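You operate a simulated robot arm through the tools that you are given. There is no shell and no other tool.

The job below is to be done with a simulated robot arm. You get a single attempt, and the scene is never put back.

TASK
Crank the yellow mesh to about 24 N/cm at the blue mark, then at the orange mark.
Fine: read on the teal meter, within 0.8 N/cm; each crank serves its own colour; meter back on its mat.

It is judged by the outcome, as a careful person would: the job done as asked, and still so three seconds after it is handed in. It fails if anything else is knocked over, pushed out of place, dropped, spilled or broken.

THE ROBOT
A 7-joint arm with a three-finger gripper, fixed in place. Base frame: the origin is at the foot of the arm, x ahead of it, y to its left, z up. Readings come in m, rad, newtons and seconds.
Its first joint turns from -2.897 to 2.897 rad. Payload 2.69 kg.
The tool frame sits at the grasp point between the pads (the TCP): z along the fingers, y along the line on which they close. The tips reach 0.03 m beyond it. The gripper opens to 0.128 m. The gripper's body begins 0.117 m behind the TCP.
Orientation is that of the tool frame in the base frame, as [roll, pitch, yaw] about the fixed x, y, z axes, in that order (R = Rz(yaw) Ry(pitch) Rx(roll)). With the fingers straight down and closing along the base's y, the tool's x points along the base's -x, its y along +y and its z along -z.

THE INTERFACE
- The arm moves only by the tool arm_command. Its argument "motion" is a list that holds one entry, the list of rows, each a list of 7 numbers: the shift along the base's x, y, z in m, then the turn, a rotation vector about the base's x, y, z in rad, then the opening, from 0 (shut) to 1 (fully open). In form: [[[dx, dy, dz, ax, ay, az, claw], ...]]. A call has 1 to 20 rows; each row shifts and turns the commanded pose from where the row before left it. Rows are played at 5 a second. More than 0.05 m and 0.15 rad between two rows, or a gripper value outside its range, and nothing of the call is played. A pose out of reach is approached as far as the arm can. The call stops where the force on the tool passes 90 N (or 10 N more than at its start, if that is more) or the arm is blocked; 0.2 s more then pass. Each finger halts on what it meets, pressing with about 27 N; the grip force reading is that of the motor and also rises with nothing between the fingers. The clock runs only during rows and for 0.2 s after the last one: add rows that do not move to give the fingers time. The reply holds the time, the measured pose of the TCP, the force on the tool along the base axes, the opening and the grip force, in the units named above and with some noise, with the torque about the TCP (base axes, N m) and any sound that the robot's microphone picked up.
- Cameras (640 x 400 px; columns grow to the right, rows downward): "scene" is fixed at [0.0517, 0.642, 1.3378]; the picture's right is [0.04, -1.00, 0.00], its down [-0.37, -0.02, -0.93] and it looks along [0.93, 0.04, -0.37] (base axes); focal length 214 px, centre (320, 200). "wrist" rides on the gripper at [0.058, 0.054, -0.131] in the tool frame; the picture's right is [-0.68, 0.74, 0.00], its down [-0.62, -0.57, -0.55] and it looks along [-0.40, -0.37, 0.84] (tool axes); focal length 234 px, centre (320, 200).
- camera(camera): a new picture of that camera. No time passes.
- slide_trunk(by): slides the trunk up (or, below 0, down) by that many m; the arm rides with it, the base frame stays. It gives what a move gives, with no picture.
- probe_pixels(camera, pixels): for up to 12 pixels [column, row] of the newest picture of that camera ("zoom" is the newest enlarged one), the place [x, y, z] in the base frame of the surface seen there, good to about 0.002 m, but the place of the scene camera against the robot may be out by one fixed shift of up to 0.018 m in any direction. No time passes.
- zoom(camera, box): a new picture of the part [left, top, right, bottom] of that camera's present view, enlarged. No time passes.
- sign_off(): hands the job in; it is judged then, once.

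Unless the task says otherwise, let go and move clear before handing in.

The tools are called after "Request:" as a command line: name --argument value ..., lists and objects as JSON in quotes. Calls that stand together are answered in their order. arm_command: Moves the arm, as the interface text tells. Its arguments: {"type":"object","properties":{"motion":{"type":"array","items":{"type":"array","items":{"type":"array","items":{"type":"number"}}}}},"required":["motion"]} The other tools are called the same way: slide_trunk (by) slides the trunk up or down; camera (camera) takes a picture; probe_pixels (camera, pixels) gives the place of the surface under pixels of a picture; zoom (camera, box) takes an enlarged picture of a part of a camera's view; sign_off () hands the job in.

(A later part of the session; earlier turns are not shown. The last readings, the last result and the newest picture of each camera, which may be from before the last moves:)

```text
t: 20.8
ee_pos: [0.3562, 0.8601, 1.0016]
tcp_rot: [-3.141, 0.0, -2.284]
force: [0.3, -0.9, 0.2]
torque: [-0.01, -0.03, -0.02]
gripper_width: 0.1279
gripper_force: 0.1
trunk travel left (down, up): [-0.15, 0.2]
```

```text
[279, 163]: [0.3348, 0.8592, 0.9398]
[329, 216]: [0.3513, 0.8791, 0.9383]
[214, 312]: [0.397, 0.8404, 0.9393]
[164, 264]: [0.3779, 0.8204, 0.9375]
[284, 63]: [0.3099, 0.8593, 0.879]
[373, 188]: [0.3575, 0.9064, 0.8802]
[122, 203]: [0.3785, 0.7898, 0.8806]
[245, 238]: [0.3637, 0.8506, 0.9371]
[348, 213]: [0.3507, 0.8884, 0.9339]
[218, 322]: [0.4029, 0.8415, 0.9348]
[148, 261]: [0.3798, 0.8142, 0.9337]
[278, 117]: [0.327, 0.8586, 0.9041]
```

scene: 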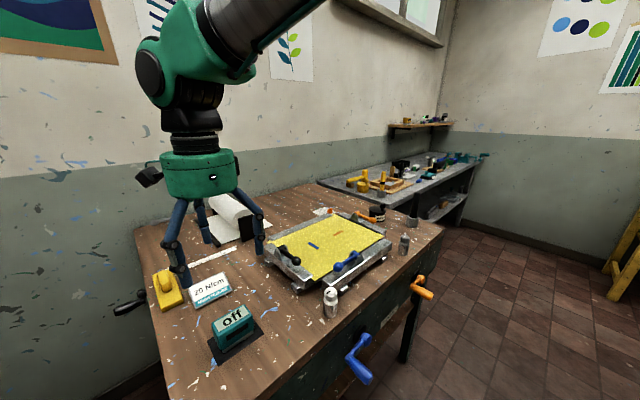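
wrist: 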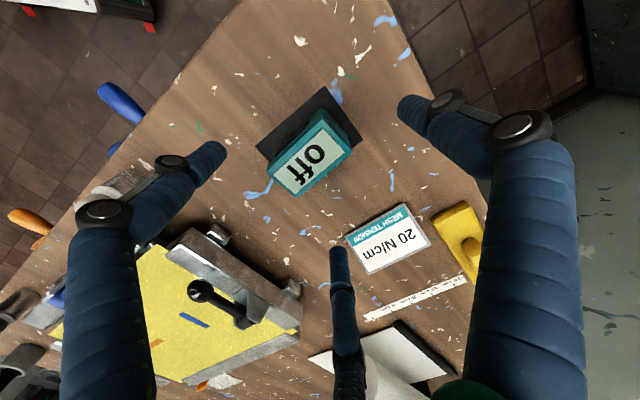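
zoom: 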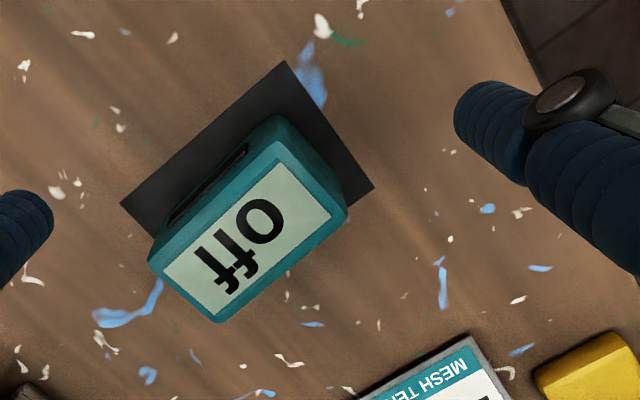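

The hand (yaw 229°) is aligned with the meter's long axis (-41°), and the meter is at (0.366,0.850). I'll descend and close most of the way, then check.

Request:
arm_command --motion '[[[-0.0015, 0, -0.03, 0, 0, 0, 1], [0, 0, -0.03, 0, 0, 0, 1], [0, 0, -0.02, 0, 0, 0, 1], [0, 0, 0, 0, 0, 0, 0.7], [0, 0, 0, 0, 0, 0, 0.5], [0, 0, 0, 0, 0, 0, 0.43], [0, 0, 0, 0, 0, 0, 0.43]]]'

Request:
zoom --camera "scene" --box '[194, 280, 294, 370]'

Request:
zoom --camera "wrist" --box '[240, 90, 440, 260]'

```text
t: 22.4
ee_pos: [0.3537, 0.86, 0.9203]
tcp_rot: [3.142, 0.002, -2.285]
force: [0.1, 0.5, 0.4]
torque: [-0.04, 0.0, 0.01]
gripper_width: 0.055
gripper_force: 0.1
trunk travel left (down, up): [-0.15, 0.2]
```

```text
4.44 times, centred on (244, 325) of scene
```

zoom: 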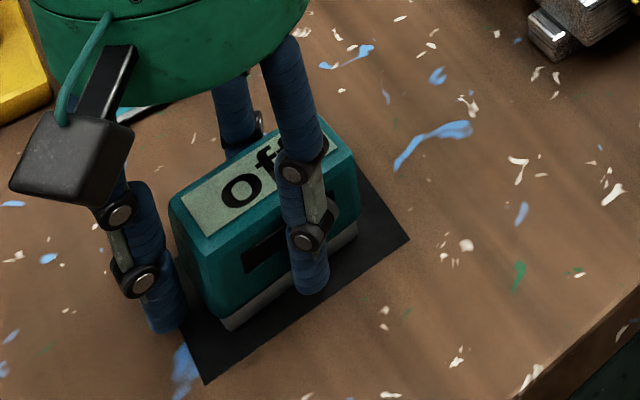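

```text
2.35 times, centred on (340, 175) of wrist
```

zoom: 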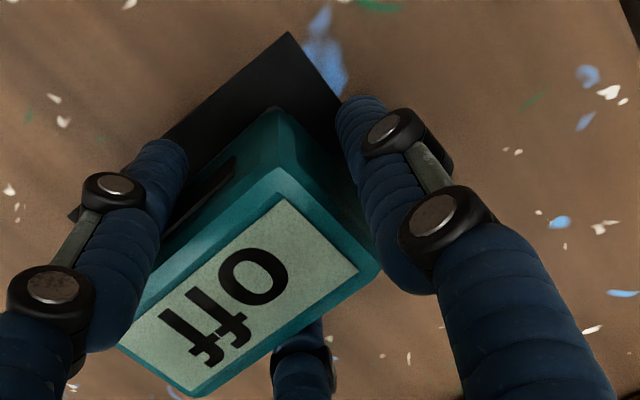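

The fingers now clamp the two long faces symmetrically with the third at the end. I'll close fully.

Request:
arm_command --motion '[[[0, 0, 0, 0, 0, 0, 0.38], [0, 0, 0, 0, 0, 0, 0.3], [0, 0, 0, 0, 0, 0, 0.2], [0, 0, 0, 0, 0, 0, 0.1], [0, 0, 0, 0, 0, 0, 0.1], [0, 0, 0, 0, 0, 0, 0.1]]]'

Request:
zoom --camera "scene" --box '[194, 280, 294, 370]'

Request:
zoom --camera "wrist" --box '[240, 90, 440, 260]'

```text
t: 23.8
ee_pos: [0.3543, 0.8597, 0.9206]
tcp_rot: [-3.141, 0.001, -2.286]
force: [0.4, 0.2, 0.1]
torque: [-0.01, -0.03, 0.01]
gripper_width: 0.0517
gripper_force: 27.2
trunk travel left (down, up): [-0.15, 0.2]
```

```text
4.44 times, centred on (244, 325) of scene
```

zoom: 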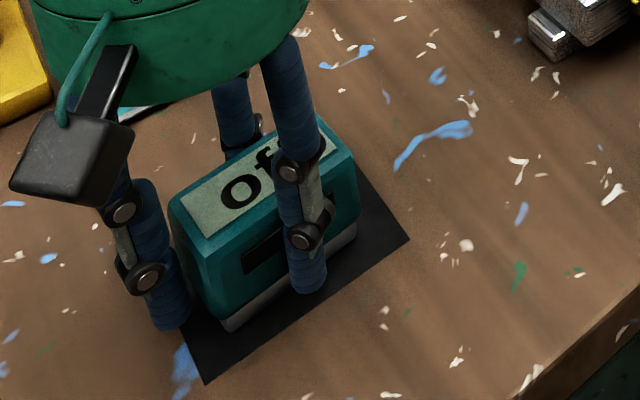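

```text
2.35 times, centred on (340, 175) of wrist
```

zoom: 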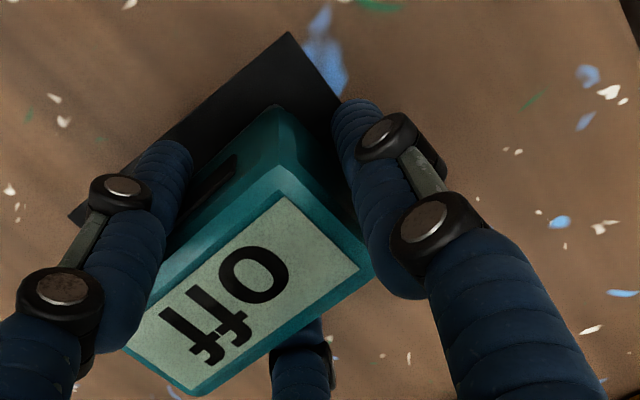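

The meter did not move and the grip reads 27 N at 0.052 m. I'll lift it and check that it stays level.

Request:
arm_command --motion '[[[0, 0, 0.01, 0, 0, 0, 0.1], [0, 0, 0.02, 0, 0, 0, 0.1], [0, 0, 0.03, 0, 0, 0, 0.1], [0, 0, 0.04, 0, 0, 0, 0.1], [0, 0, 0.04, 0, 0, 0, 0.1], [0, 0, 0, 0, 0, 0, 0.1]]]'

Request:
zoom --camera "scene" --box '[174, 230, 294, 350]'

Request:
zoom --camera "wrist" --box '[240, 90, 440, 260]'

```text
t: 25.2
ee_pos: [0.3541, 0.8586, 1.0632]
tcp_rot: [-3.141, -0.001, -2.286]
force: [0.3, 0.5, -1.6]
torque: [0.03, 0.0, 0.0]
gripper_width: 0.0515
gripper_force: 27.3
trunk travel left (down, up): [-0.15, 0.2]
```

```text
3.33 times, centred on (234, 290) of scene
```

zoom: 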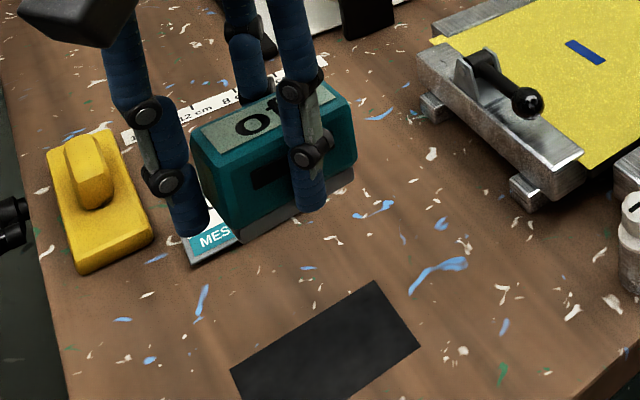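

```text
2.35 times, centred on (340, 175) of wrist
```

zoom: 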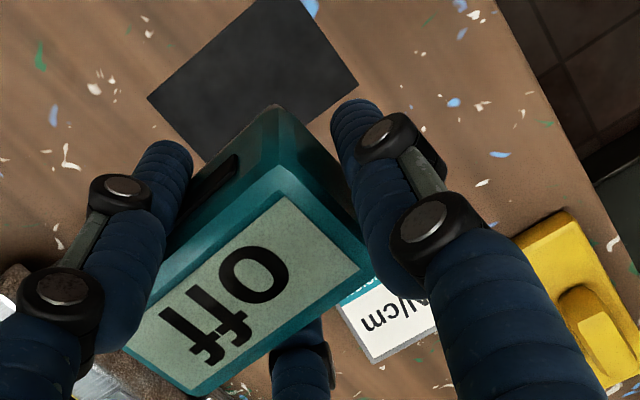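

The meter is held level at TCP z=1.063. Next I'll map the mesh, its bars and levers, and the marks before moving over.

Request:
zoom --camera "scene" --box '[250, 190, 450, 315]'

Request:
probe_pixels --camera "zoom" --pixels '[[202, 285], [65, 167], [262, 80], [425, 150], [204, 179], [282, 138], [150, 225], [285, 240], [395, 97], [340, 205], [110, 180], [190, 170]]'

```text
3.20 times, centred on (350, 252) of scene
```

zoom: 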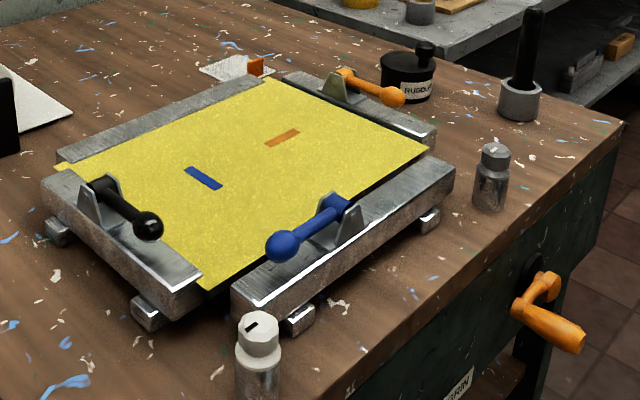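

```text
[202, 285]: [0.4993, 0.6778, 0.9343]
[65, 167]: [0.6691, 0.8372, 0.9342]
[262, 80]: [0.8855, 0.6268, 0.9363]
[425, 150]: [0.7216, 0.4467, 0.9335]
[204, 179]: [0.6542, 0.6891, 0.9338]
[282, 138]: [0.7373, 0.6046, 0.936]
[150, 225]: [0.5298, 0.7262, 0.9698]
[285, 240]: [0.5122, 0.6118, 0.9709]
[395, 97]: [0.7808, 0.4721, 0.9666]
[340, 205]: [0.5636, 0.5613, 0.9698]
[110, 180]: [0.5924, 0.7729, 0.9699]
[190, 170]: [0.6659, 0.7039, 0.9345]
```

The mesh lies at z≈0.932 with lever knobs up to ≈0.968; blue mark ≈(0.654,0.699), its long axis across the bench depth (≈44°). I'll carry the meter over at height, turning -95° so it lies along the blue mark.

Request:
arm_command --motion '[[[0.0255, -0.0121, 0, 0, 0, -0.138, 0.1], [0.0255, -0.0121, 0, 0, 0, -0.138, 0.1], [0.0255, -0.0121, 0, 0, 0, -0.138, 0.1], [0.0255, -0.0121, 0, 0, 0, -0.138, 0.1], [0.0255, -0.0121, 0, 0, 0, -0.138, 0.1], [0.0255, -0.0121, 0, 0, 0, -0.138, 0.1], [0.0255, -0.0121, 0, 0, 0, -0.138, 0.1], [0.0255, -0.0121, 0, 0, 0, -0.138, 0.1], [0.0255, -0.0121, 0, 0, 0, -0.138, 0.1], [0.0255, -0.0121, 0, 0, 0, -0.138, 0.1], [0.0255, -0.0121, 0, 0, 0, -0.138, 0.1], [0.0255, -0.0121, 0, 0, 0, -0.138, 0.1], [0, 0, 0, 0, 0, 0, 0.1], [0, 0, 0, 0, 0, 0, 0.1]]]'

Request:
camera --camera "wrist"

Request:
zoom --camera "scene" --box '[230, 150, 430, 315]'

```text
t: 28.2
ee_pos: [0.6602, 0.7148, 1.0619]
tcp_rot: [-3.141, 0.0, 2.341]
force: [0.5, 0.9, -1.5]
torque: [0.01, -0.03, -0.02]
gripper_width: 0.0517
gripper_force: 27.1
trunk travel left (down, up): [-0.15, 0.2]
```

```text
taken
```

wrist: 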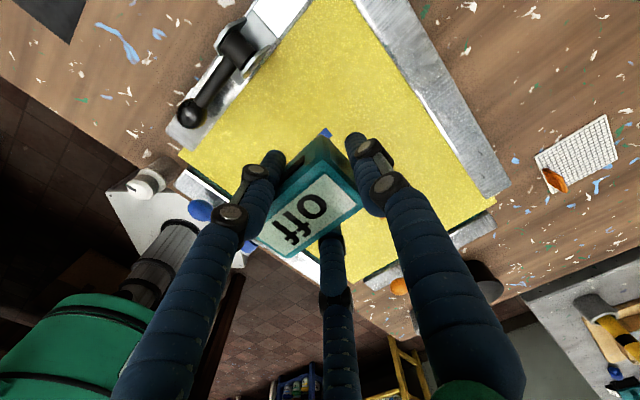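

```text
2.42 times, centred on (330, 232) of scene
```

zoom: 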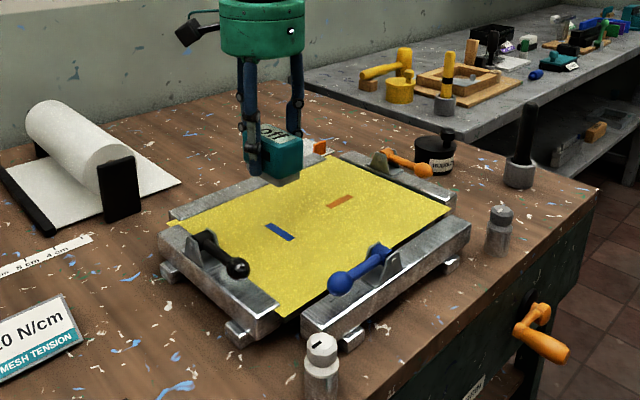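

The meter is above the mesh and the arm reaches here. I'll probe the meter and the visible end of the blue mark (wrist (326,132)) to line them up.

Request:
zoom --camera "wrist" --box '[240, 90, 440, 260]'

Request:
probe_pixels --camera "zoom" --pixels '[[280, 200], [358, 265], [195, 388], [125, 342], [205, 98], [212, 104], [203, 103], [240, 290], [240, 145]]'

Request:
zoom --camera "scene" --box '[280, 180, 380, 270]'

Request:
probe_pixels --camera "zoom" --pixels '[[222, 238], [280, 285], [251, 262], [210, 155], [320, 150], [255, 45], [215, 55]]'

```text
2.35 times, centred on (340, 175) of wrist
```

zoom: 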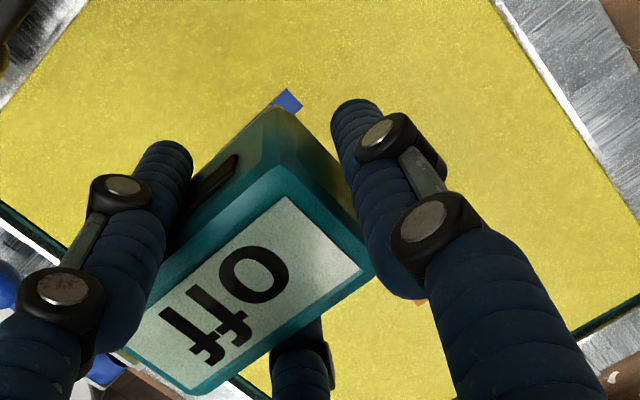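

```text
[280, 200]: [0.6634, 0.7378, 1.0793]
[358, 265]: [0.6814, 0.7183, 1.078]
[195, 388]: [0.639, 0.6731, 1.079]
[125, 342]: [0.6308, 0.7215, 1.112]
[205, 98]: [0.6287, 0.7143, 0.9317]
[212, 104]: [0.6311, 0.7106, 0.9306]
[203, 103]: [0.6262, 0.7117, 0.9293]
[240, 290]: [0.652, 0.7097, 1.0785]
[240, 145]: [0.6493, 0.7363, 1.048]
```

```text
4.44 times, centred on (330, 225) of scene
```

zoom: 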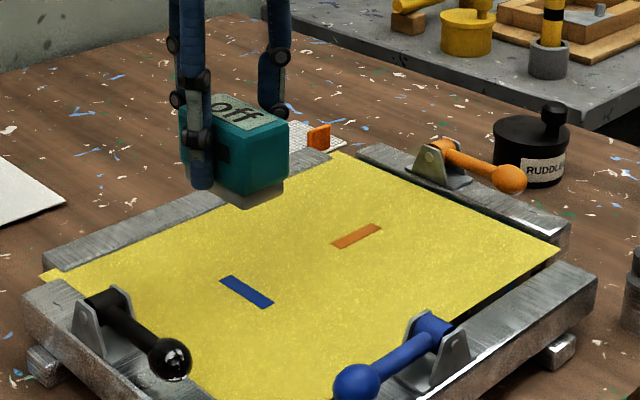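

```text
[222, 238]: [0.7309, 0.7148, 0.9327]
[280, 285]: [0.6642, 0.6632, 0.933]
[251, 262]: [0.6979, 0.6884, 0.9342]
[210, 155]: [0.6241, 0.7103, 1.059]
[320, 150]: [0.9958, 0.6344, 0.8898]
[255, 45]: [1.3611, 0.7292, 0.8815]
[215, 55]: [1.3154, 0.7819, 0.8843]
```

Request:
probe_pixels --camera "zoom" --pixels '[[228, 278], [268, 304], [248, 291], [356, 236], [335, 245], [377, 227], [235, 205], [285, 175], [212, 95], [288, 125], [240, 135]]'

Request:
zoom --camera "wrist" --box '[240, 90, 440, 260]'

Request:
probe_pixels --camera "zoom" --pixels '[[285, 91], [301, 105], [276, 98], [288, 102], [212, 390], [424, 303]]'

```text
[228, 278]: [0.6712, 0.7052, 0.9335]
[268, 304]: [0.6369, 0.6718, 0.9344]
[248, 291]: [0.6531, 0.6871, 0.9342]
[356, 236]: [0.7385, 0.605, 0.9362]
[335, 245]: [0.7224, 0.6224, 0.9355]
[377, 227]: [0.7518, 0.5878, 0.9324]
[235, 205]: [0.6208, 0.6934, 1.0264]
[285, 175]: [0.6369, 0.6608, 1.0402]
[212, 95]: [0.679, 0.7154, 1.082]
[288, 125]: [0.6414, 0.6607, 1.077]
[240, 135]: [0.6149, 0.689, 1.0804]
```

```text
2.35 times, centred on (340, 175) of wrist
```

zoom: 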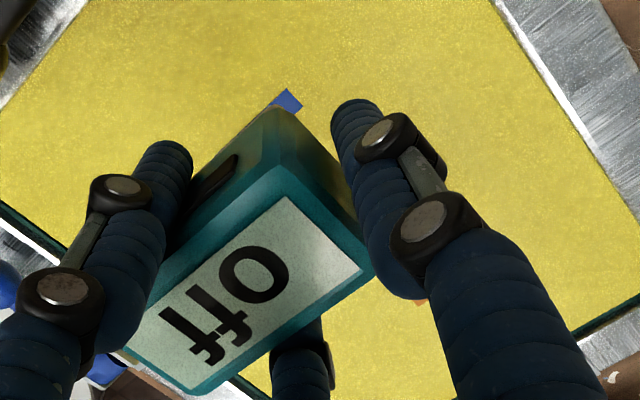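

```text
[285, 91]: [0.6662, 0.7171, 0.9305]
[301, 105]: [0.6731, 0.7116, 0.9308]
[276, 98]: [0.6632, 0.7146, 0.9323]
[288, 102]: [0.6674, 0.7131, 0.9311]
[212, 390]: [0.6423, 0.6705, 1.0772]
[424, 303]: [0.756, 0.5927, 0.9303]
```

The blue mark centre works out to (0.6525,0.6975) in the robot frame, and the meter in hand is ~(0.650,0.705) aligned at 44°. I'll shift (+0.002,-0.0075) and lower to just above the mesh (contact expected at TCP z≈0.972).

Request:
arm_command --motion '[[[0.002, -0.0075, 0, 0, 0, 0, 0.1], [0, 0, -0.03, 0, 0, 0, 0.1], [0, 0, -0.03, 0, 0, 0, 0.1], [0, 0, -0.02, 0, 0, 0, 0.1], [0, 0, -0.006, 0, 0, 0, 0.1], [0, 0, 0, 0, 0, 0, 0.1]]]'

Request:
zoom --camera "scene" --box '[270, 200, 390, 290]'

Request:
camera --camera "wrist"

```text
t: 29.6
ee_pos: [0.6631, 0.7072, 0.976]
tcp_rot: [-3.14, 0.0, 2.34]
force: [0.2, -1.0, -1.8]
torque: [0.01, 0.0, -0.01]
gripper_width: 0.0516
gripper_force: 26.7
trunk travel left (down, up): [-0.15, 0.2]
```

```text
4.44 times, centred on (330, 245) of scene
```

zoom: 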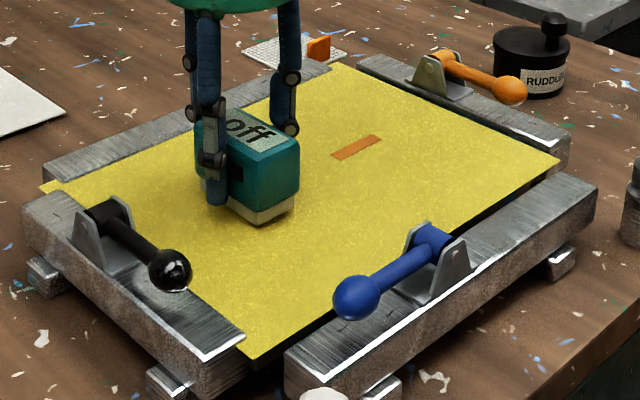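

```text
taken
```

wrist: 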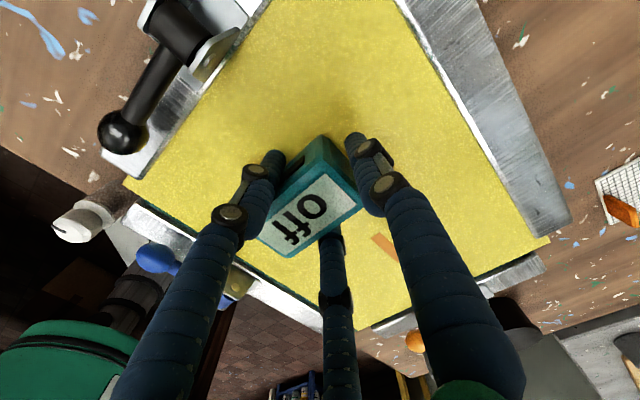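

The meter now covers the blue mark and is a few mm over the mesh. I'll lower in 2 mm steps watching the force.

Request:
arm_command --motion '[[[0, 0, -0.002, 0, 0, 0, 0.1], [0, 0, -0.0015, 0, 0, 0, 0.1], [0, 0, 0, 0, 0, 0, 0.1]]]'

Request:
zoom --camera "scene" --box '[290, 210, 370, 270]'

```text
t: 30.4
ee_pos: [0.6626, 0.7078, 0.9721]
tcp_rot: [3.141, -0.001, 2.341]
force: [-0.1, 0.4, -0.8]
torque: [0.04, 0.0, -0.02]
gripper_width: 0.0517
gripper_force: 27.1
trunk travel left (down, up): [-0.15, 0.2]
```

```text
6.67 times, centred on (330, 240) of scene
```

zoom: 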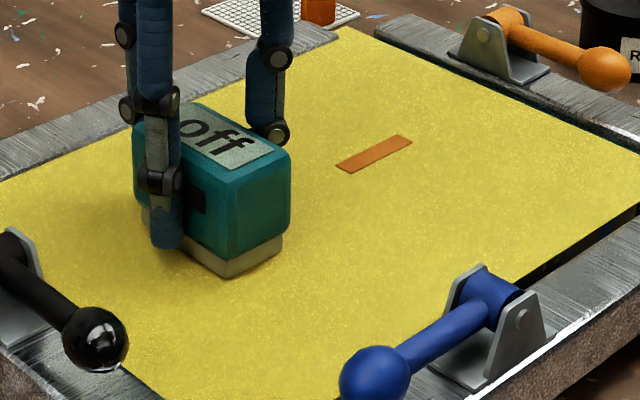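

Request:
arm_command --motion '[[[0, 0, -0.0015, 0, 0, 0, 0.1], [0, 0, 0, 0, 0, 0, 0.1], [0, 0, 0, 0, 0, 0, 0.1]]]'

Request:
zoom --camera "scene" --box '[290, 210, 370, 270]'

```text
t: 31.2
ee_pos: [0.6621, 0.706, 0.9724]
tcp_rot: [3.141, 0.001, 2.341]
force: [1.7, -1.3, 9.2]
torque: [-0.33, 0.25, 0.02]
gripper_width: 0.0519
gripper_force: 26.8
trunk travel left (down, up): [-0.15, 0.2]
```

```text
6.67 times, centred on (330, 240) of scene
```

zoom: 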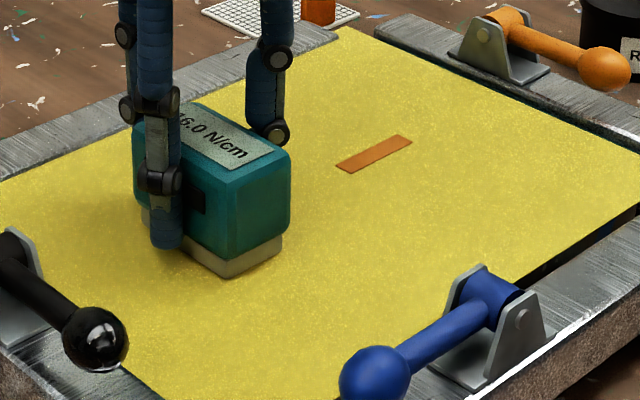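

The meter has come on and reads about "16.0 N/cm", with ~9 N contact. I'll ease off slightly, open, and rise straight up.

Request:
arm_command --motion '[[[0, 0, 0.0008, 0, 0, 0, 0.1], [0, 0, 0, 0, 0, 0, 0.5], [0, 0, 0, 0, 0, 0, 0.8], [0, 0, 0, 0, 0, 0, 0.8], [0, 0, 0.02, 0, 0, 0, 0.8], [0, 0, 0.04, 0, 0, 0, 0.8], [0, 0, 0.04, 0, 0, 0, 0.8], [0, 0, 0, 0, 0, 0, 0.8]]]'

Request:
zoom --camera "scene" --box '[290, 210, 370, 270]'

Request:
zoom --camera "wrist" --box '[240, 60, 440, 230]'

```text
t: 33.0
ee_pos: [0.6616, 0.7064, 1.0733]
tcp_rot: [-3.141, -0.001, 2.341]
force: [-0.1, -0.3, 0.6]
torque: [0.05, -0.02, 0.0]
gripper_width: 0.1022
gripper_force: 0.1
trunk travel left (down, up): [-0.15, 0.2]
```

```text
6.67 times, centred on (330, 240) of scene
```

zoom: 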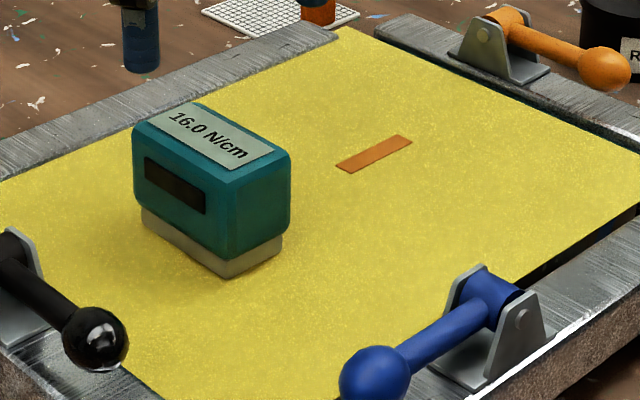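

```text
2.35 times, centred on (340, 145) of wrist
```

zoom: 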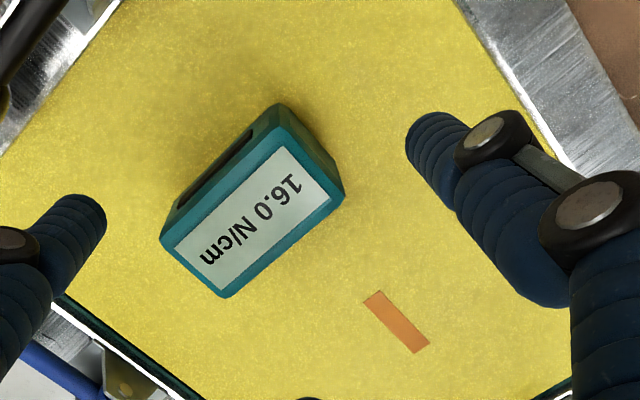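

The meter stands on the blue mark and clearly reads 16.0 N/cm (scene zoom (210,135)), so blue must go up by 8. I'll draw the hand back toward the robot, clear of the bench, so I can inspect the blue crank and then approach it horizontally.

Request:
arm_command --motion '[[[-0.0345, -0.0264, 0, 0, 0, 0, 0.8], [-0.0345, -0.0264, 0, 0, 0, 0, 0.8], [-0.0345, -0.0264, 0, 0, 0, 0, 0.8], [-0.0345, -0.0264, 0, 0, 0, 0, 0.8], [-0.0345, -0.0264, 0, 0, 0, 0, 0.8], [-0.0345, -0.0264, 0, 0, 0, 0, 0.8], [-0.0345, -0.0264, 0, 0, 0, 0, 0.8], [-0.0345, -0.0264, 0, 0, 0, 0, 0.8], [-0.0345, -0.0264, 0, 0, 0, 0, 0.8], [-0.0345, -0.0264, 0, 0, 0, 0, 0.8], [-0.0345, -0.0264, 0, 0, 0, 0, 0.8], [-0.0345, -0.0264, 0, 0, 0, 0, 0.8], [0, 0, 0, 0, 0, 0, 0.8]]]'

Request:
camera --camera "wrist"

Request:
camera --camera "scene"

```text
t: 35.8
ee_pos: [0.2479, 0.3879, 1.0726]
tcp_rot: [3.139, 0.001, 2.339]
force: [-0.4, -0.4, 0.7]
torque: [0.03, -0.01, 0.02]
gripper_width: 0.1022
gripper_force: 0.0
trunk travel left (down, up): [-0.15, 0.2]
```

```text
taken
```

wrist: 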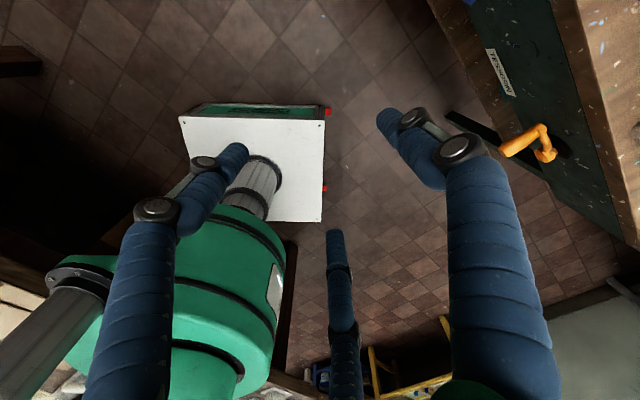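

```text
taken
```

scene: 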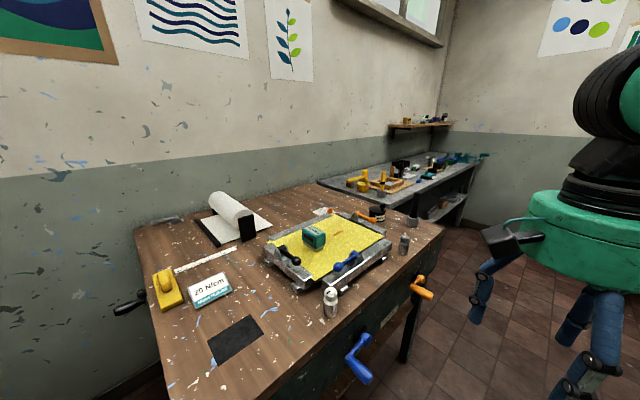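

The hand is clear of the bench, and the mesh meter stands undisturbed at (313,237). I'll tilt the tool to point horizontally at the bench front.

Request:
arm_command --motion '[[[0, 0, 0, 0.101, -0.101, 0, 0.8], [0, 0, 0, 0.101, -0.101, 0, 0.8], [0, 0, 0, 0.101, -0.101, 0, 0.8], [0, 0, 0, 0.101, -0.101, 0, 0.8], [0, 0, 0, 0.101, -0.101, 0, 0.8], [0, 0, 0, 0.101, -0.101, 0, 0.8], [0, 0, 0, 0.101, -0.101, 0, 0.8], [0, 0, 0, 0.101, -0.101, 0, 0.8], [0, 0, 0, 0.101, -0.101, 0, 0.8], [0, 0, 0, 0.101, -0.101, 0, 0.8], [0, 0, 0, 0.101, -0.101, 0, 0.8], [0, 0, 0, 0, 0, 0, 0.8]]]'

Request:
camera --camera "wrist"

Request:
camera --camera "scene"

```text
t: 38.4
ee_pos: [0.2485, 0.3908, 1.073]
tcp_rot: [2.285, -0.012, 2.347]
force: [0.2, 0.5, -0.6]
torque: [0.0, -0.03, 0.01]
gripper_width: 0.1024
gripper_force: 0.0
out of reach, approached as far as the arm can: row 7, 8, 9, 10, 11
trunk travel left (down, up): [-0.15, 0.2]
```

```text
taken
```

wrist: 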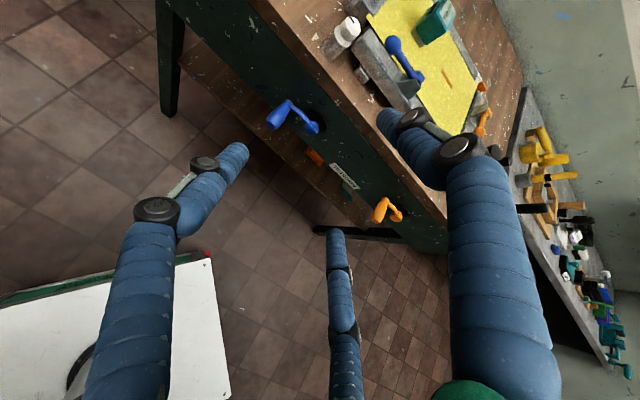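

```text
taken
```

scene: 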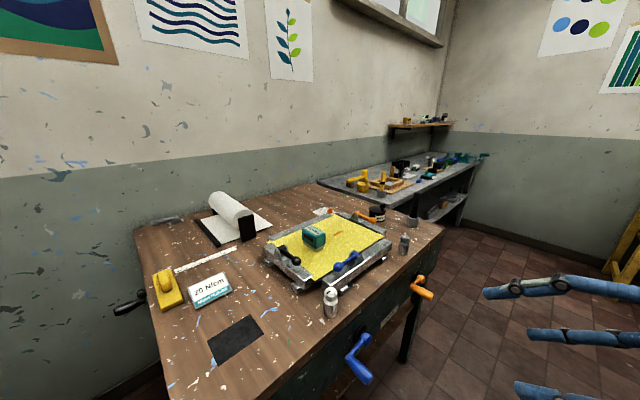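

The arm reached about 49° of tilt here (too close in for 90°), but this view shows both cranks: blue at wrist (290,115), orange at (385,212). I'll enlarge and probe them.

Request:
zoom --camera "wrist" --box '[240, 70, 360, 160]'

```text
4.44 times, centred on (300, 115) of wrist
```

zoom: 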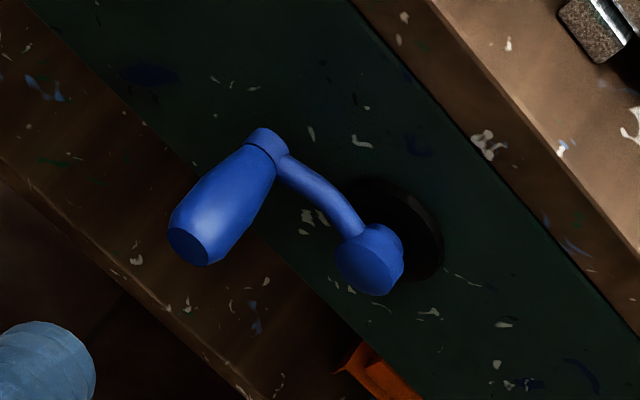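

Request:
probe_pixels --camera "zoom" --pixels '[[185, 248], [225, 200], [255, 165], [268, 135], [310, 185], [350, 225], [370, 265], [360, 275], [425, 230], [500, 250], [510, 160], [355, 85]]'

Request:
zoom --camera "wrist" --box '[330, 165, 450, 255]'

```text
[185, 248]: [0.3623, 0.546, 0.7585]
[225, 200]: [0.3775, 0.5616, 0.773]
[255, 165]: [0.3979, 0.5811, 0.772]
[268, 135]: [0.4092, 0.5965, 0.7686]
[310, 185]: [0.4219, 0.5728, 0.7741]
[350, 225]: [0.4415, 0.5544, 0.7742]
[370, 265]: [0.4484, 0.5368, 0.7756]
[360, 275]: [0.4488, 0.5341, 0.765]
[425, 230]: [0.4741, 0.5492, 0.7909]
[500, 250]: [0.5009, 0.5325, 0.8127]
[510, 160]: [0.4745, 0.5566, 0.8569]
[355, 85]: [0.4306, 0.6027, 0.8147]
```

```text
4.44 times, centred on (390, 210) of wrist
```

zoom: 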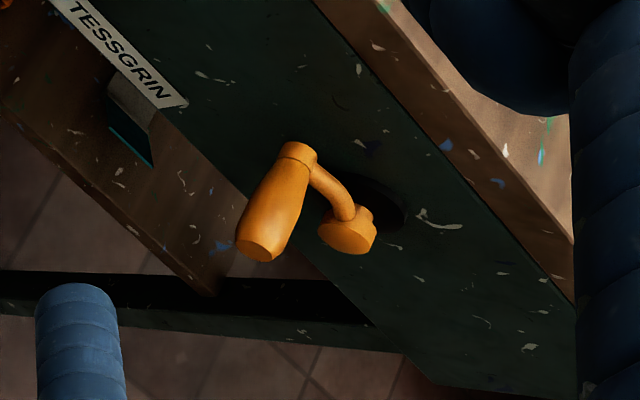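

Request:
probe_pixels --camera "zoom" --pixels '[[257, 250], [272, 210], [285, 170], [300, 148], [335, 190], [343, 235], [365, 222], [400, 215], [440, 220], [350, 245]]'

Request:
arm_command --motion '[[[0, 0, 0, 0, 0, 0, 0.8]]]'

```text
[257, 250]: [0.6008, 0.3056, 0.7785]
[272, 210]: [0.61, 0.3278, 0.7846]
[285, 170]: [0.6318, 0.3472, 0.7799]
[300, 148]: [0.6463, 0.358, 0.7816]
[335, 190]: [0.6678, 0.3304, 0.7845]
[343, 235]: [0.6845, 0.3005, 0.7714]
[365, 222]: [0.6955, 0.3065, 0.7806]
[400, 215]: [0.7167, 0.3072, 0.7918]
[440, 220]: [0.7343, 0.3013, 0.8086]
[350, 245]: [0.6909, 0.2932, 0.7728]
```

```text
t: 38.8
ee_pos: [0.2487, 0.3906, 1.0732]
tcp_rot: [2.286, -0.011, 2.349]
force: [-0.7, -0.7, -0.1]
torque: [-0.02, 0.02, -0.01]
gripper_width: 0.1024
gripper_force: 0.0
trunk travel left (down, up): [-0.15, 0.2]
```

Both cranks are the same build: blue hub axis at (t≈-0.062, z≈0.768) with its handle 0.07 m to the left, handle spanning about s=0.642–0.705 in front of the bench face (s=0.731). I'll lower the hand in front of the blue handle, then finish the tilt there.

Request:
arm_command --motion '[[[0.006, 0.0114, -0.0341, 0, 0, 0, 0.8], [0.006, 0.0114, -0.0341, 0, 0, 0, 0.8], [0.006, 0.0114, -0.0341, 0, 0, 0, 0.8], [0.006, 0.0114, -0.0341, 0, 0, 0, 0.8], [0.006, 0.0114, -0.0341, 0, 0, 0, 0.8], [0.006, 0.0114, -0.0341, 0, 0, 0, 0.8], [0.006, 0.0114, -0.0341, 0, 0, 0, 0.8], [0.006, 0.0114, -0.0341, 0, 0, 0, 0.8], [0, 0, 0, 0, 0, 0, 0.8]]]'

Request:
camera --camera "wrist"

Request:
camera --camera "scene"

```text
t: 40.8
ee_pos: [0.2903, 0.3758, 1.0312]
tcp_rot: [2.297, -0.015, 2.348]
force: [-0.3, 0.2, -0.4]
torque: [-0.02, 0.03, 0.01]
gripper_width: 0.1024
gripper_force: 0.0
out of reach, approached as far as the arm can: row 1, 2, 3, 4, 5, 6, 7, 8
trunk travel left (down, up): [-0.15, 0.2]
```

```text
taken
```

wrist: 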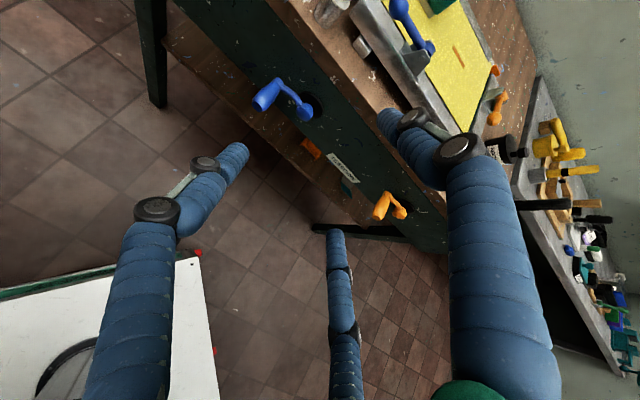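

```text
taken
```

scene: 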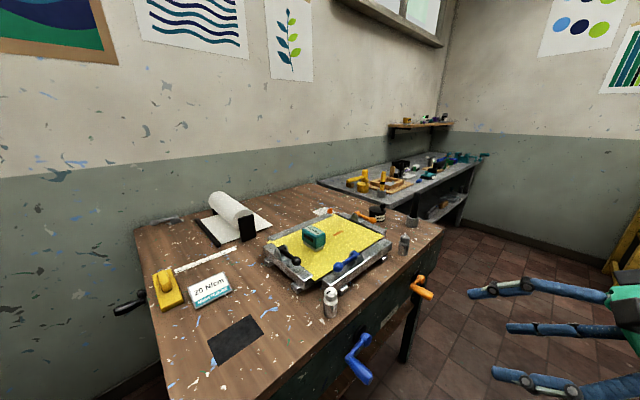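

Tilting the tool fully horizontal is out of the wrist's range here (all rows flagged), so I'll use a vertical tool instead: fingers from above, two squeezing the crank handle from the sides, the third in front of its free end, as worked for the meter. First I'll bring the tool back to vertical and begin turning the yaw.

Request:
arm_command --motion '[[[0, 0, 0, -0.1, 0.1, 0, 0.8], [0, 0, 0, -0.1, 0.1, 0, 0.8], [0, 0, 0, -0.1, 0.1, 0, 0.8], [0, 0, 0, -0.1, 0.1, 0, 0.8], [0, 0, 0, -0.1, 0.1, 0, 0.8], [0, 0, 0, -0.1, 0.1, 0, 0.8], [0, 0, 0, 0, 0, 0, 0.8]]]'

```text
t: 42.4
ee_pos: [0.2919, 0.3758, 1.0299]
tcp_rot: [3.14, -0.002, 2.341]
force: [0.6, 0.4, 0.4]
torque: [-0.03, 0.02, -0.02]
gripper_width: 0.1022
gripper_force: 0.1
trunk travel left (down, up): [-0.15, 0.2]
```

The tool is vertical again. I'll turn the yaw by about +164° in this call toward the needed 315°.

Request:
arm_command --motion '[[[0, 0, 0, 0, 0, 0.143, 0.8], [0, 0, 0, 0, 0, 0.143, 0.8], [0, 0, 0, 0, 0, 0.143, 0.8], [0, 0, 0, 0, 0, 0.143, 0.8], [0, 0, 0, 0, 0, 0.143, 0.8], [0, 0, 0, 0, 0, 0.143, 0.8], [0, 0, 0, 0, 0, 0.143, 0.8], [0, 0, 0, 0, 0, 0.143, 0.8], [0, 0, 0, 0, 0, 0.143, 0.8], [0, 0, 0, 0, 0, 0.143, 0.8], [0, 0, 0, 0, 0, 0.143, 0.8], [0, 0, 0, 0, 0, 0.143, 0.8], [0, 0, 0, 0, 0, 0.143, 0.8], [0, 0, 0, 0, 0, 0.143, 0.8], [0, 0, 0, 0, 0, 0.143, 0.8], [0, 0, 0, 0, 0, 0.143, 0.8], [0, 0, 0, 0, 0, 0.143, 0.8], [0, 0, 0, 0, 0, 0.143, 0.8], [0, 0, 0, 0, 0, 0.143, 0.8], [0, 0, 0, 0, 0, 0.143, 0.8]]]'

Request:
camera --camera "wrist"

Request:
camera --camera "scene"

```text
t: 46.6
ee_pos: [0.2914, 0.3755, 1.0329]
tcp_rot: [3.135, -0.002, -1.081]
force: [-0.2, 0.1, -0.2]
torque: [0.0, -0.03, 0.03]
gripper_width: 0.1026
gripper_force: 0.0
trunk travel left (down, up): [-0.15, 0.2]
```

```text
taken
```

wrist: 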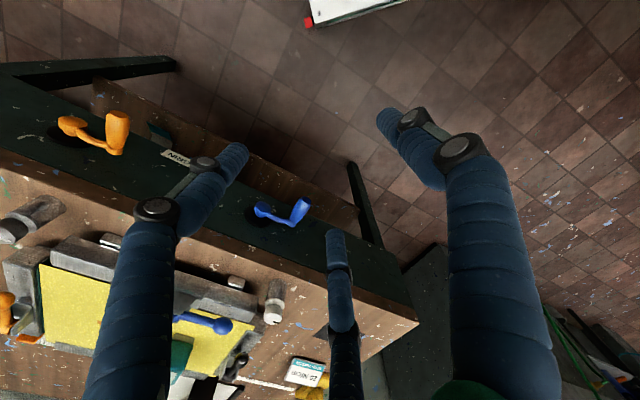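

```text
taken
```

scene: 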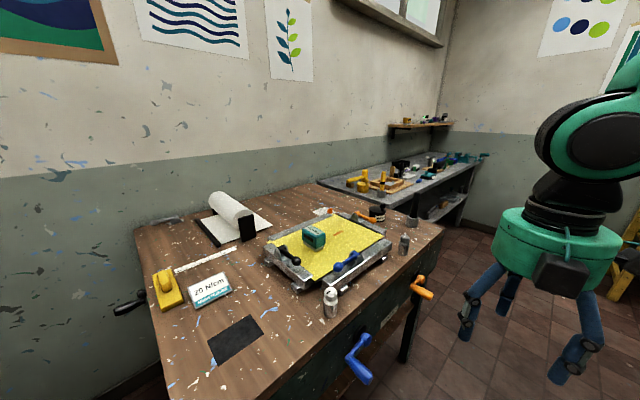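

Yaw is at 298° with no reach trouble. I'll turn the last 17°, move over in front of the blue handle at height, and re-measure it from there.

Request:
arm_command --motion '[[[0, 0, 0, 0, 0, 0.148, 0.8], [0, 0, 0, 0, 0, 0.148, 0.8], [0.015, 0.035, -0.01, 0, 0, 0, 0.8], [0.015, 0.035, -0.01, 0, 0, 0, 0.8], [0.015, 0.035, -0.01, 0, 0, 0, 0.8], [0.015, 0.035, -0.01, 0, 0, 0, 0.8], [0.015, 0.035, -0.01, 0, 0, 0, 0.8], [0, 0, 0, 0, 0, 0, 0.8]]]'

Request:
camera --camera "wrist"

Request:
camera --camera "scene"

```text
t: 48.4
ee_pos: [0.3669, 0.551, 0.9808]
tcp_rot: [3.135, -0.002, -0.789]
force: [0.1, 0.5, -0.4]
torque: [-0.05, 0.04, 0.03]
gripper_width: 0.1022
gripper_force: 0.1
trunk travel left (down, up): [-0.15, 0.2]
```

```text
taken
```

wrist: 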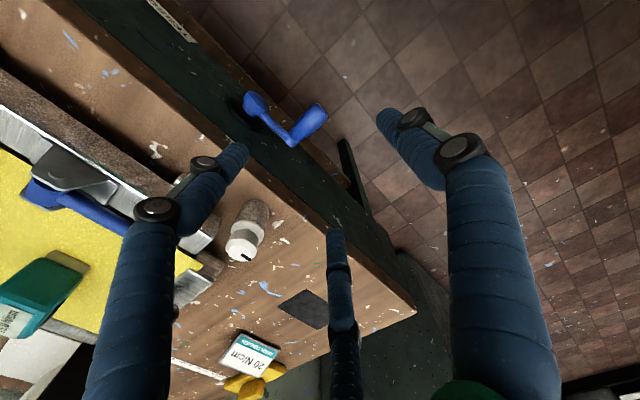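

```text
taken
```

scene: 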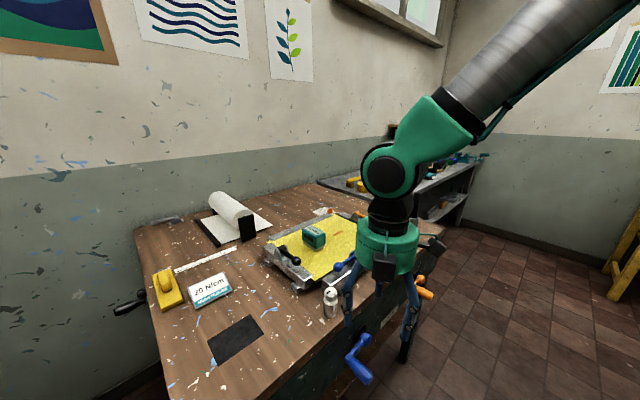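

The hand is above the blue handle (wrist (305,125)); the white-capped jar stands near the bench edge at wrist (248,228). I'll measure both before lowering.

Request:
zoom --camera "wrist" --box '[220, 60, 360, 170]'

Request:
probe_pixels --camera "wrist" --pixels '[[240, 247], [250, 228], [262, 205], [228, 243], [225, 185], [230, 165], [255, 180]]'

```text
3.64 times, centred on (290, 115) of wrist
```

zoom: 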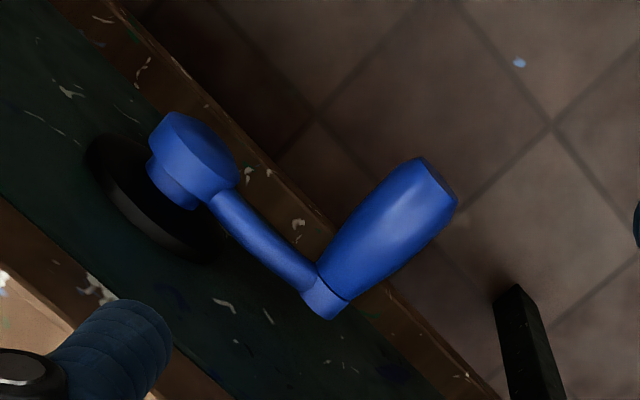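

```text
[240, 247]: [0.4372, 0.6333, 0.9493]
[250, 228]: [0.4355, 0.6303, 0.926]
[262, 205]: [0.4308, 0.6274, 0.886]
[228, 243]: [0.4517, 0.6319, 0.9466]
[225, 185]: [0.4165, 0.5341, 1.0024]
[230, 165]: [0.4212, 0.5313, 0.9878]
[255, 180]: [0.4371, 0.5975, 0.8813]
```

Request:
probe_pixels --camera "zoom" --pixels '[[440, 180], [405, 205], [375, 235], [345, 265], [420, 230], [385, 190], [330, 295], [270, 235], [195, 150], [220, 165], [175, 195], [120, 160]]'

```text
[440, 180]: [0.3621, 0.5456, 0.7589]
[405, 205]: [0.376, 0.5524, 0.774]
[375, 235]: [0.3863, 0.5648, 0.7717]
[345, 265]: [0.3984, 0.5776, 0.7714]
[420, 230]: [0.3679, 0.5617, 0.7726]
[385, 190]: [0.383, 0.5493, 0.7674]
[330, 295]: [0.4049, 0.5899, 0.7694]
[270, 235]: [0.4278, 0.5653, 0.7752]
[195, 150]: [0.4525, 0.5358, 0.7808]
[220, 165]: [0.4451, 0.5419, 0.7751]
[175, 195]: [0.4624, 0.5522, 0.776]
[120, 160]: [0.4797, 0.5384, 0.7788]
```

The handle's axis is at t≈-0.1285, z≈0.760, its free end at s≈0.641; the jar (s≥0.745) and bench edge (s≈0.732) stay clear of the palm. I'll add a 7° tilt away from the bench, narrow the fingers, and lower around the handle.

Request:
arm_command --motion '[[[0.0054, 0.003, 0, 0.085, -0.085, 0, 0.6], [0, 0, -0.03, 0, 0, 0, 0.6], [0, 0, -0.03, 0, 0, 0, 0.6], [0, 0, -0.03, 0, 0, 0, 0.6], [0, 0, -0.03, 0, 0, 0, 0.6], [0, 0, -0.02, 0, 0, 0, 0.6], [0, 0, 0, 0, 0, 0, 0.6]]]'

Request:
camera --camera "wrist"

Request:
zoom --camera "scene" --box '[290, 230, 450, 400]'

```text
t: 50.0
ee_pos: [0.3723, 0.5538, 0.8409]
tcp_rot: [-3.028, 0.0, -0.788]
force: [0.7, 0.0, -0.1]
torque: [-0.04, 0.02, -0.03]
gripper_width: 0.0767
gripper_force: 0.1
trunk travel left (down, up): [-0.15, 0.2]
```

```text
taken
```

wrist: 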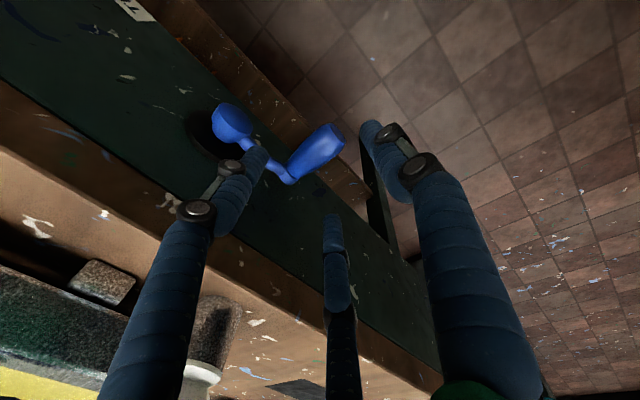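

```text
2.35 times, centred on (370, 315) of scene
```

zoom: 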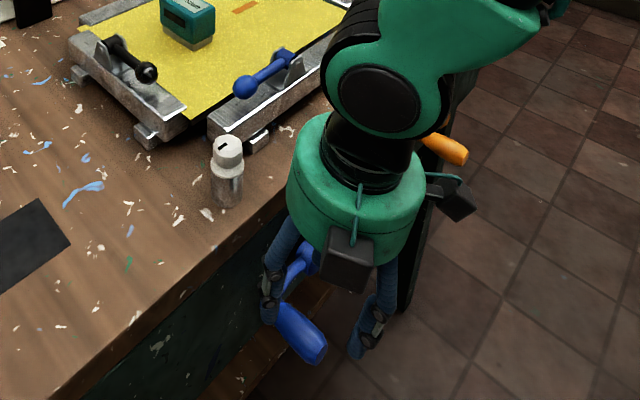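

The handle (wrist (318,148)) sits between the three fingers as intended. I'll lower the remaining 0.079 m.

Request:
arm_command --motion '[[[0, 0, -0.025, 0, 0, 0, 0.6], [0, 0, -0.025, 0, 0, 0, 0.6], [0, 0, -0.029, 0, 0, 0, 0.6], [0, 0, 0, 0, 0, 0, 0.6]]]'

Request:
camera --camera "wrist"

Request:
zoom --camera "scene" --box '[290, 230, 450, 400]'

```text
t: 51.0
ee_pos: [0.3719, 0.554, 0.763]
tcp_rot: [-3.029, 0.0, -0.786]
force: [-0.8, 0.2, -1.0]
torque: [0.0, 0.0, -0.03]
gripper_width: 0.0769
gripper_force: 0.1
trunk travel left (down, up): [-0.15, 0.2]
```

```text
taken
```

wrist: 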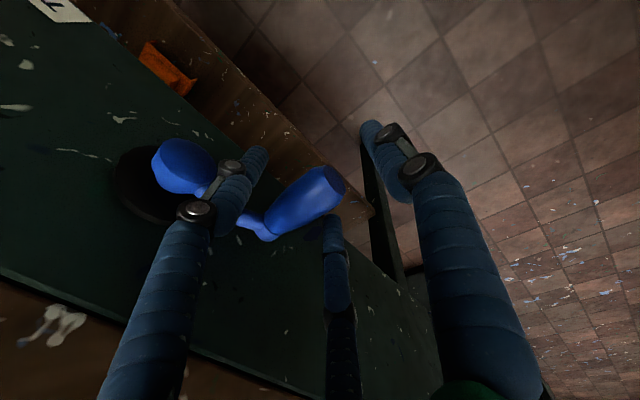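

```text
2.35 times, centred on (370, 315) of scene
```

zoom: 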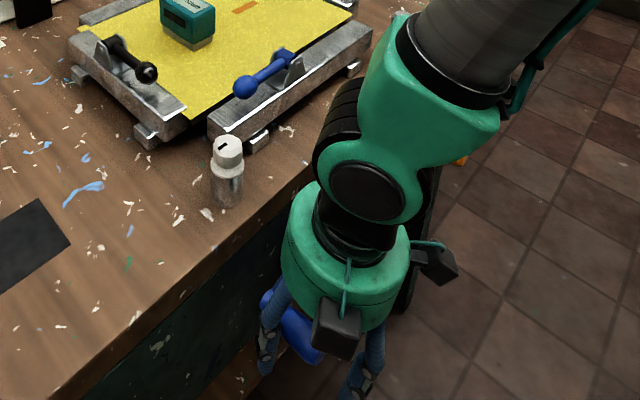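

The handle lies between the fingers at wrist (305,200), no contact yet. I'll close on it.

Request:
arm_command --motion '[[[0, 0, 0, 0, 0, 0, 0.45], [0, 0, 0, 0, 0, 0, 0.35], [0, 0, 0, 0, 0, 0, 0.25], [0, 0, 0, 0, 0, 0, 0.1], [0, 0, 0, 0, 0, 0, 0.05], [0, 0, 0, 0, 0, 0, 0.05]]]'

Request:
camera --camera "wrist"

Request:
zoom --camera "scene" --box '[290, 210, 370, 270]'

```text
t: 52.4
ee_pos: [0.3706, 0.5557, 0.7643]
tcp_rot: [-3.027, -0.002, -0.787]
force: [-6.9, 12.1, -2.0]
torque: [0.05, 0.06, 0.16]
gripper_width: 0.035
gripper_force: 21.4
trunk travel left (down, up): [-0.15, 0.2]
```

```text
taken
```

wrist: 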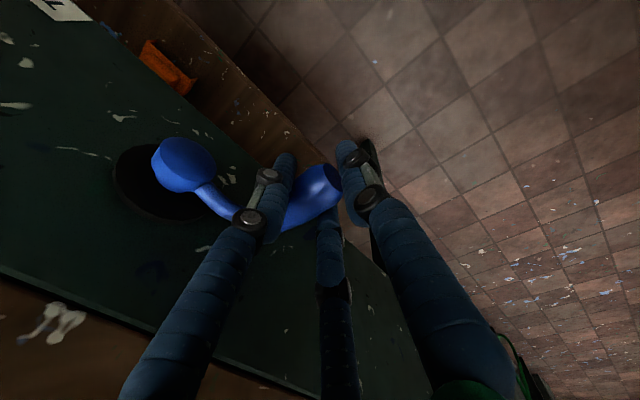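

```text
6.67 times, centred on (330, 240) of scene
```

zoom: 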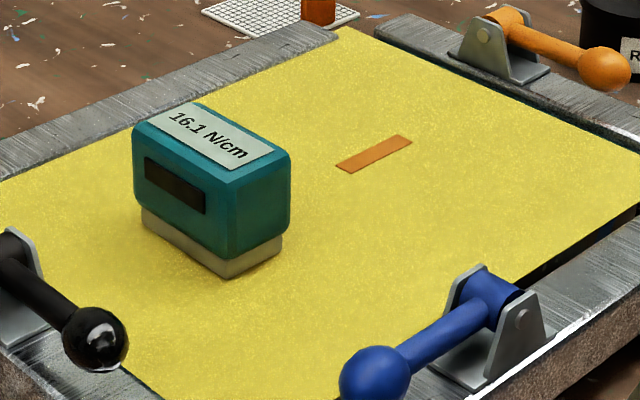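

The grip closed on the handle (0.035 m, 21 N) with a 13 N sideways pull, meaning the handle is ~2 mm further left than commanded. I'll zoom on the hub to fix the centre of rotation before cranking.

Request:
zoom --camera "wrist" --box '[110, 120, 230, 220]'

```text
4.00 times, centred on (170, 170) of wrist
```

zoom: 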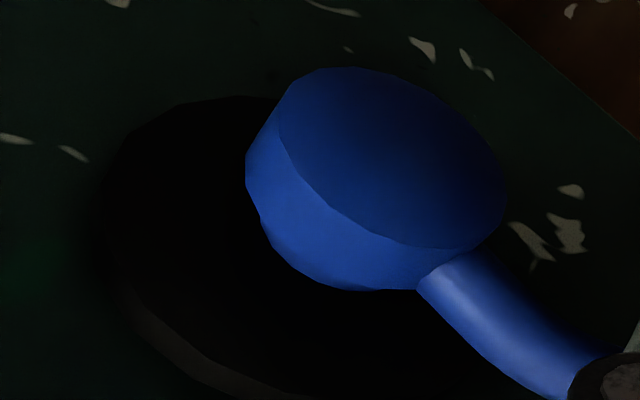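

Request:
probe_pixels --camera "zoom" --pixels '[[395, 155], [295, 100], [500, 200], [340, 75], [455, 245], [350, 215], [460, 110], [180, 220], [130, 170], [130, 290], [240, 100]]'

```text
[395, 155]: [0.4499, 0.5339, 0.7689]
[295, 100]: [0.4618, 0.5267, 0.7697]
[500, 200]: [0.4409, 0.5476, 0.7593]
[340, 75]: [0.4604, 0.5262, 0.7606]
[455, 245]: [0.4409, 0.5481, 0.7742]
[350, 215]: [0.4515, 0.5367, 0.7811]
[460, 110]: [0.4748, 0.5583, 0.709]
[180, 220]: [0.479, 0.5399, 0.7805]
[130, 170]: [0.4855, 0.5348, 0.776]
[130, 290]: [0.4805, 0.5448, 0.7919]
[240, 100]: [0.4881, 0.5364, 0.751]
```

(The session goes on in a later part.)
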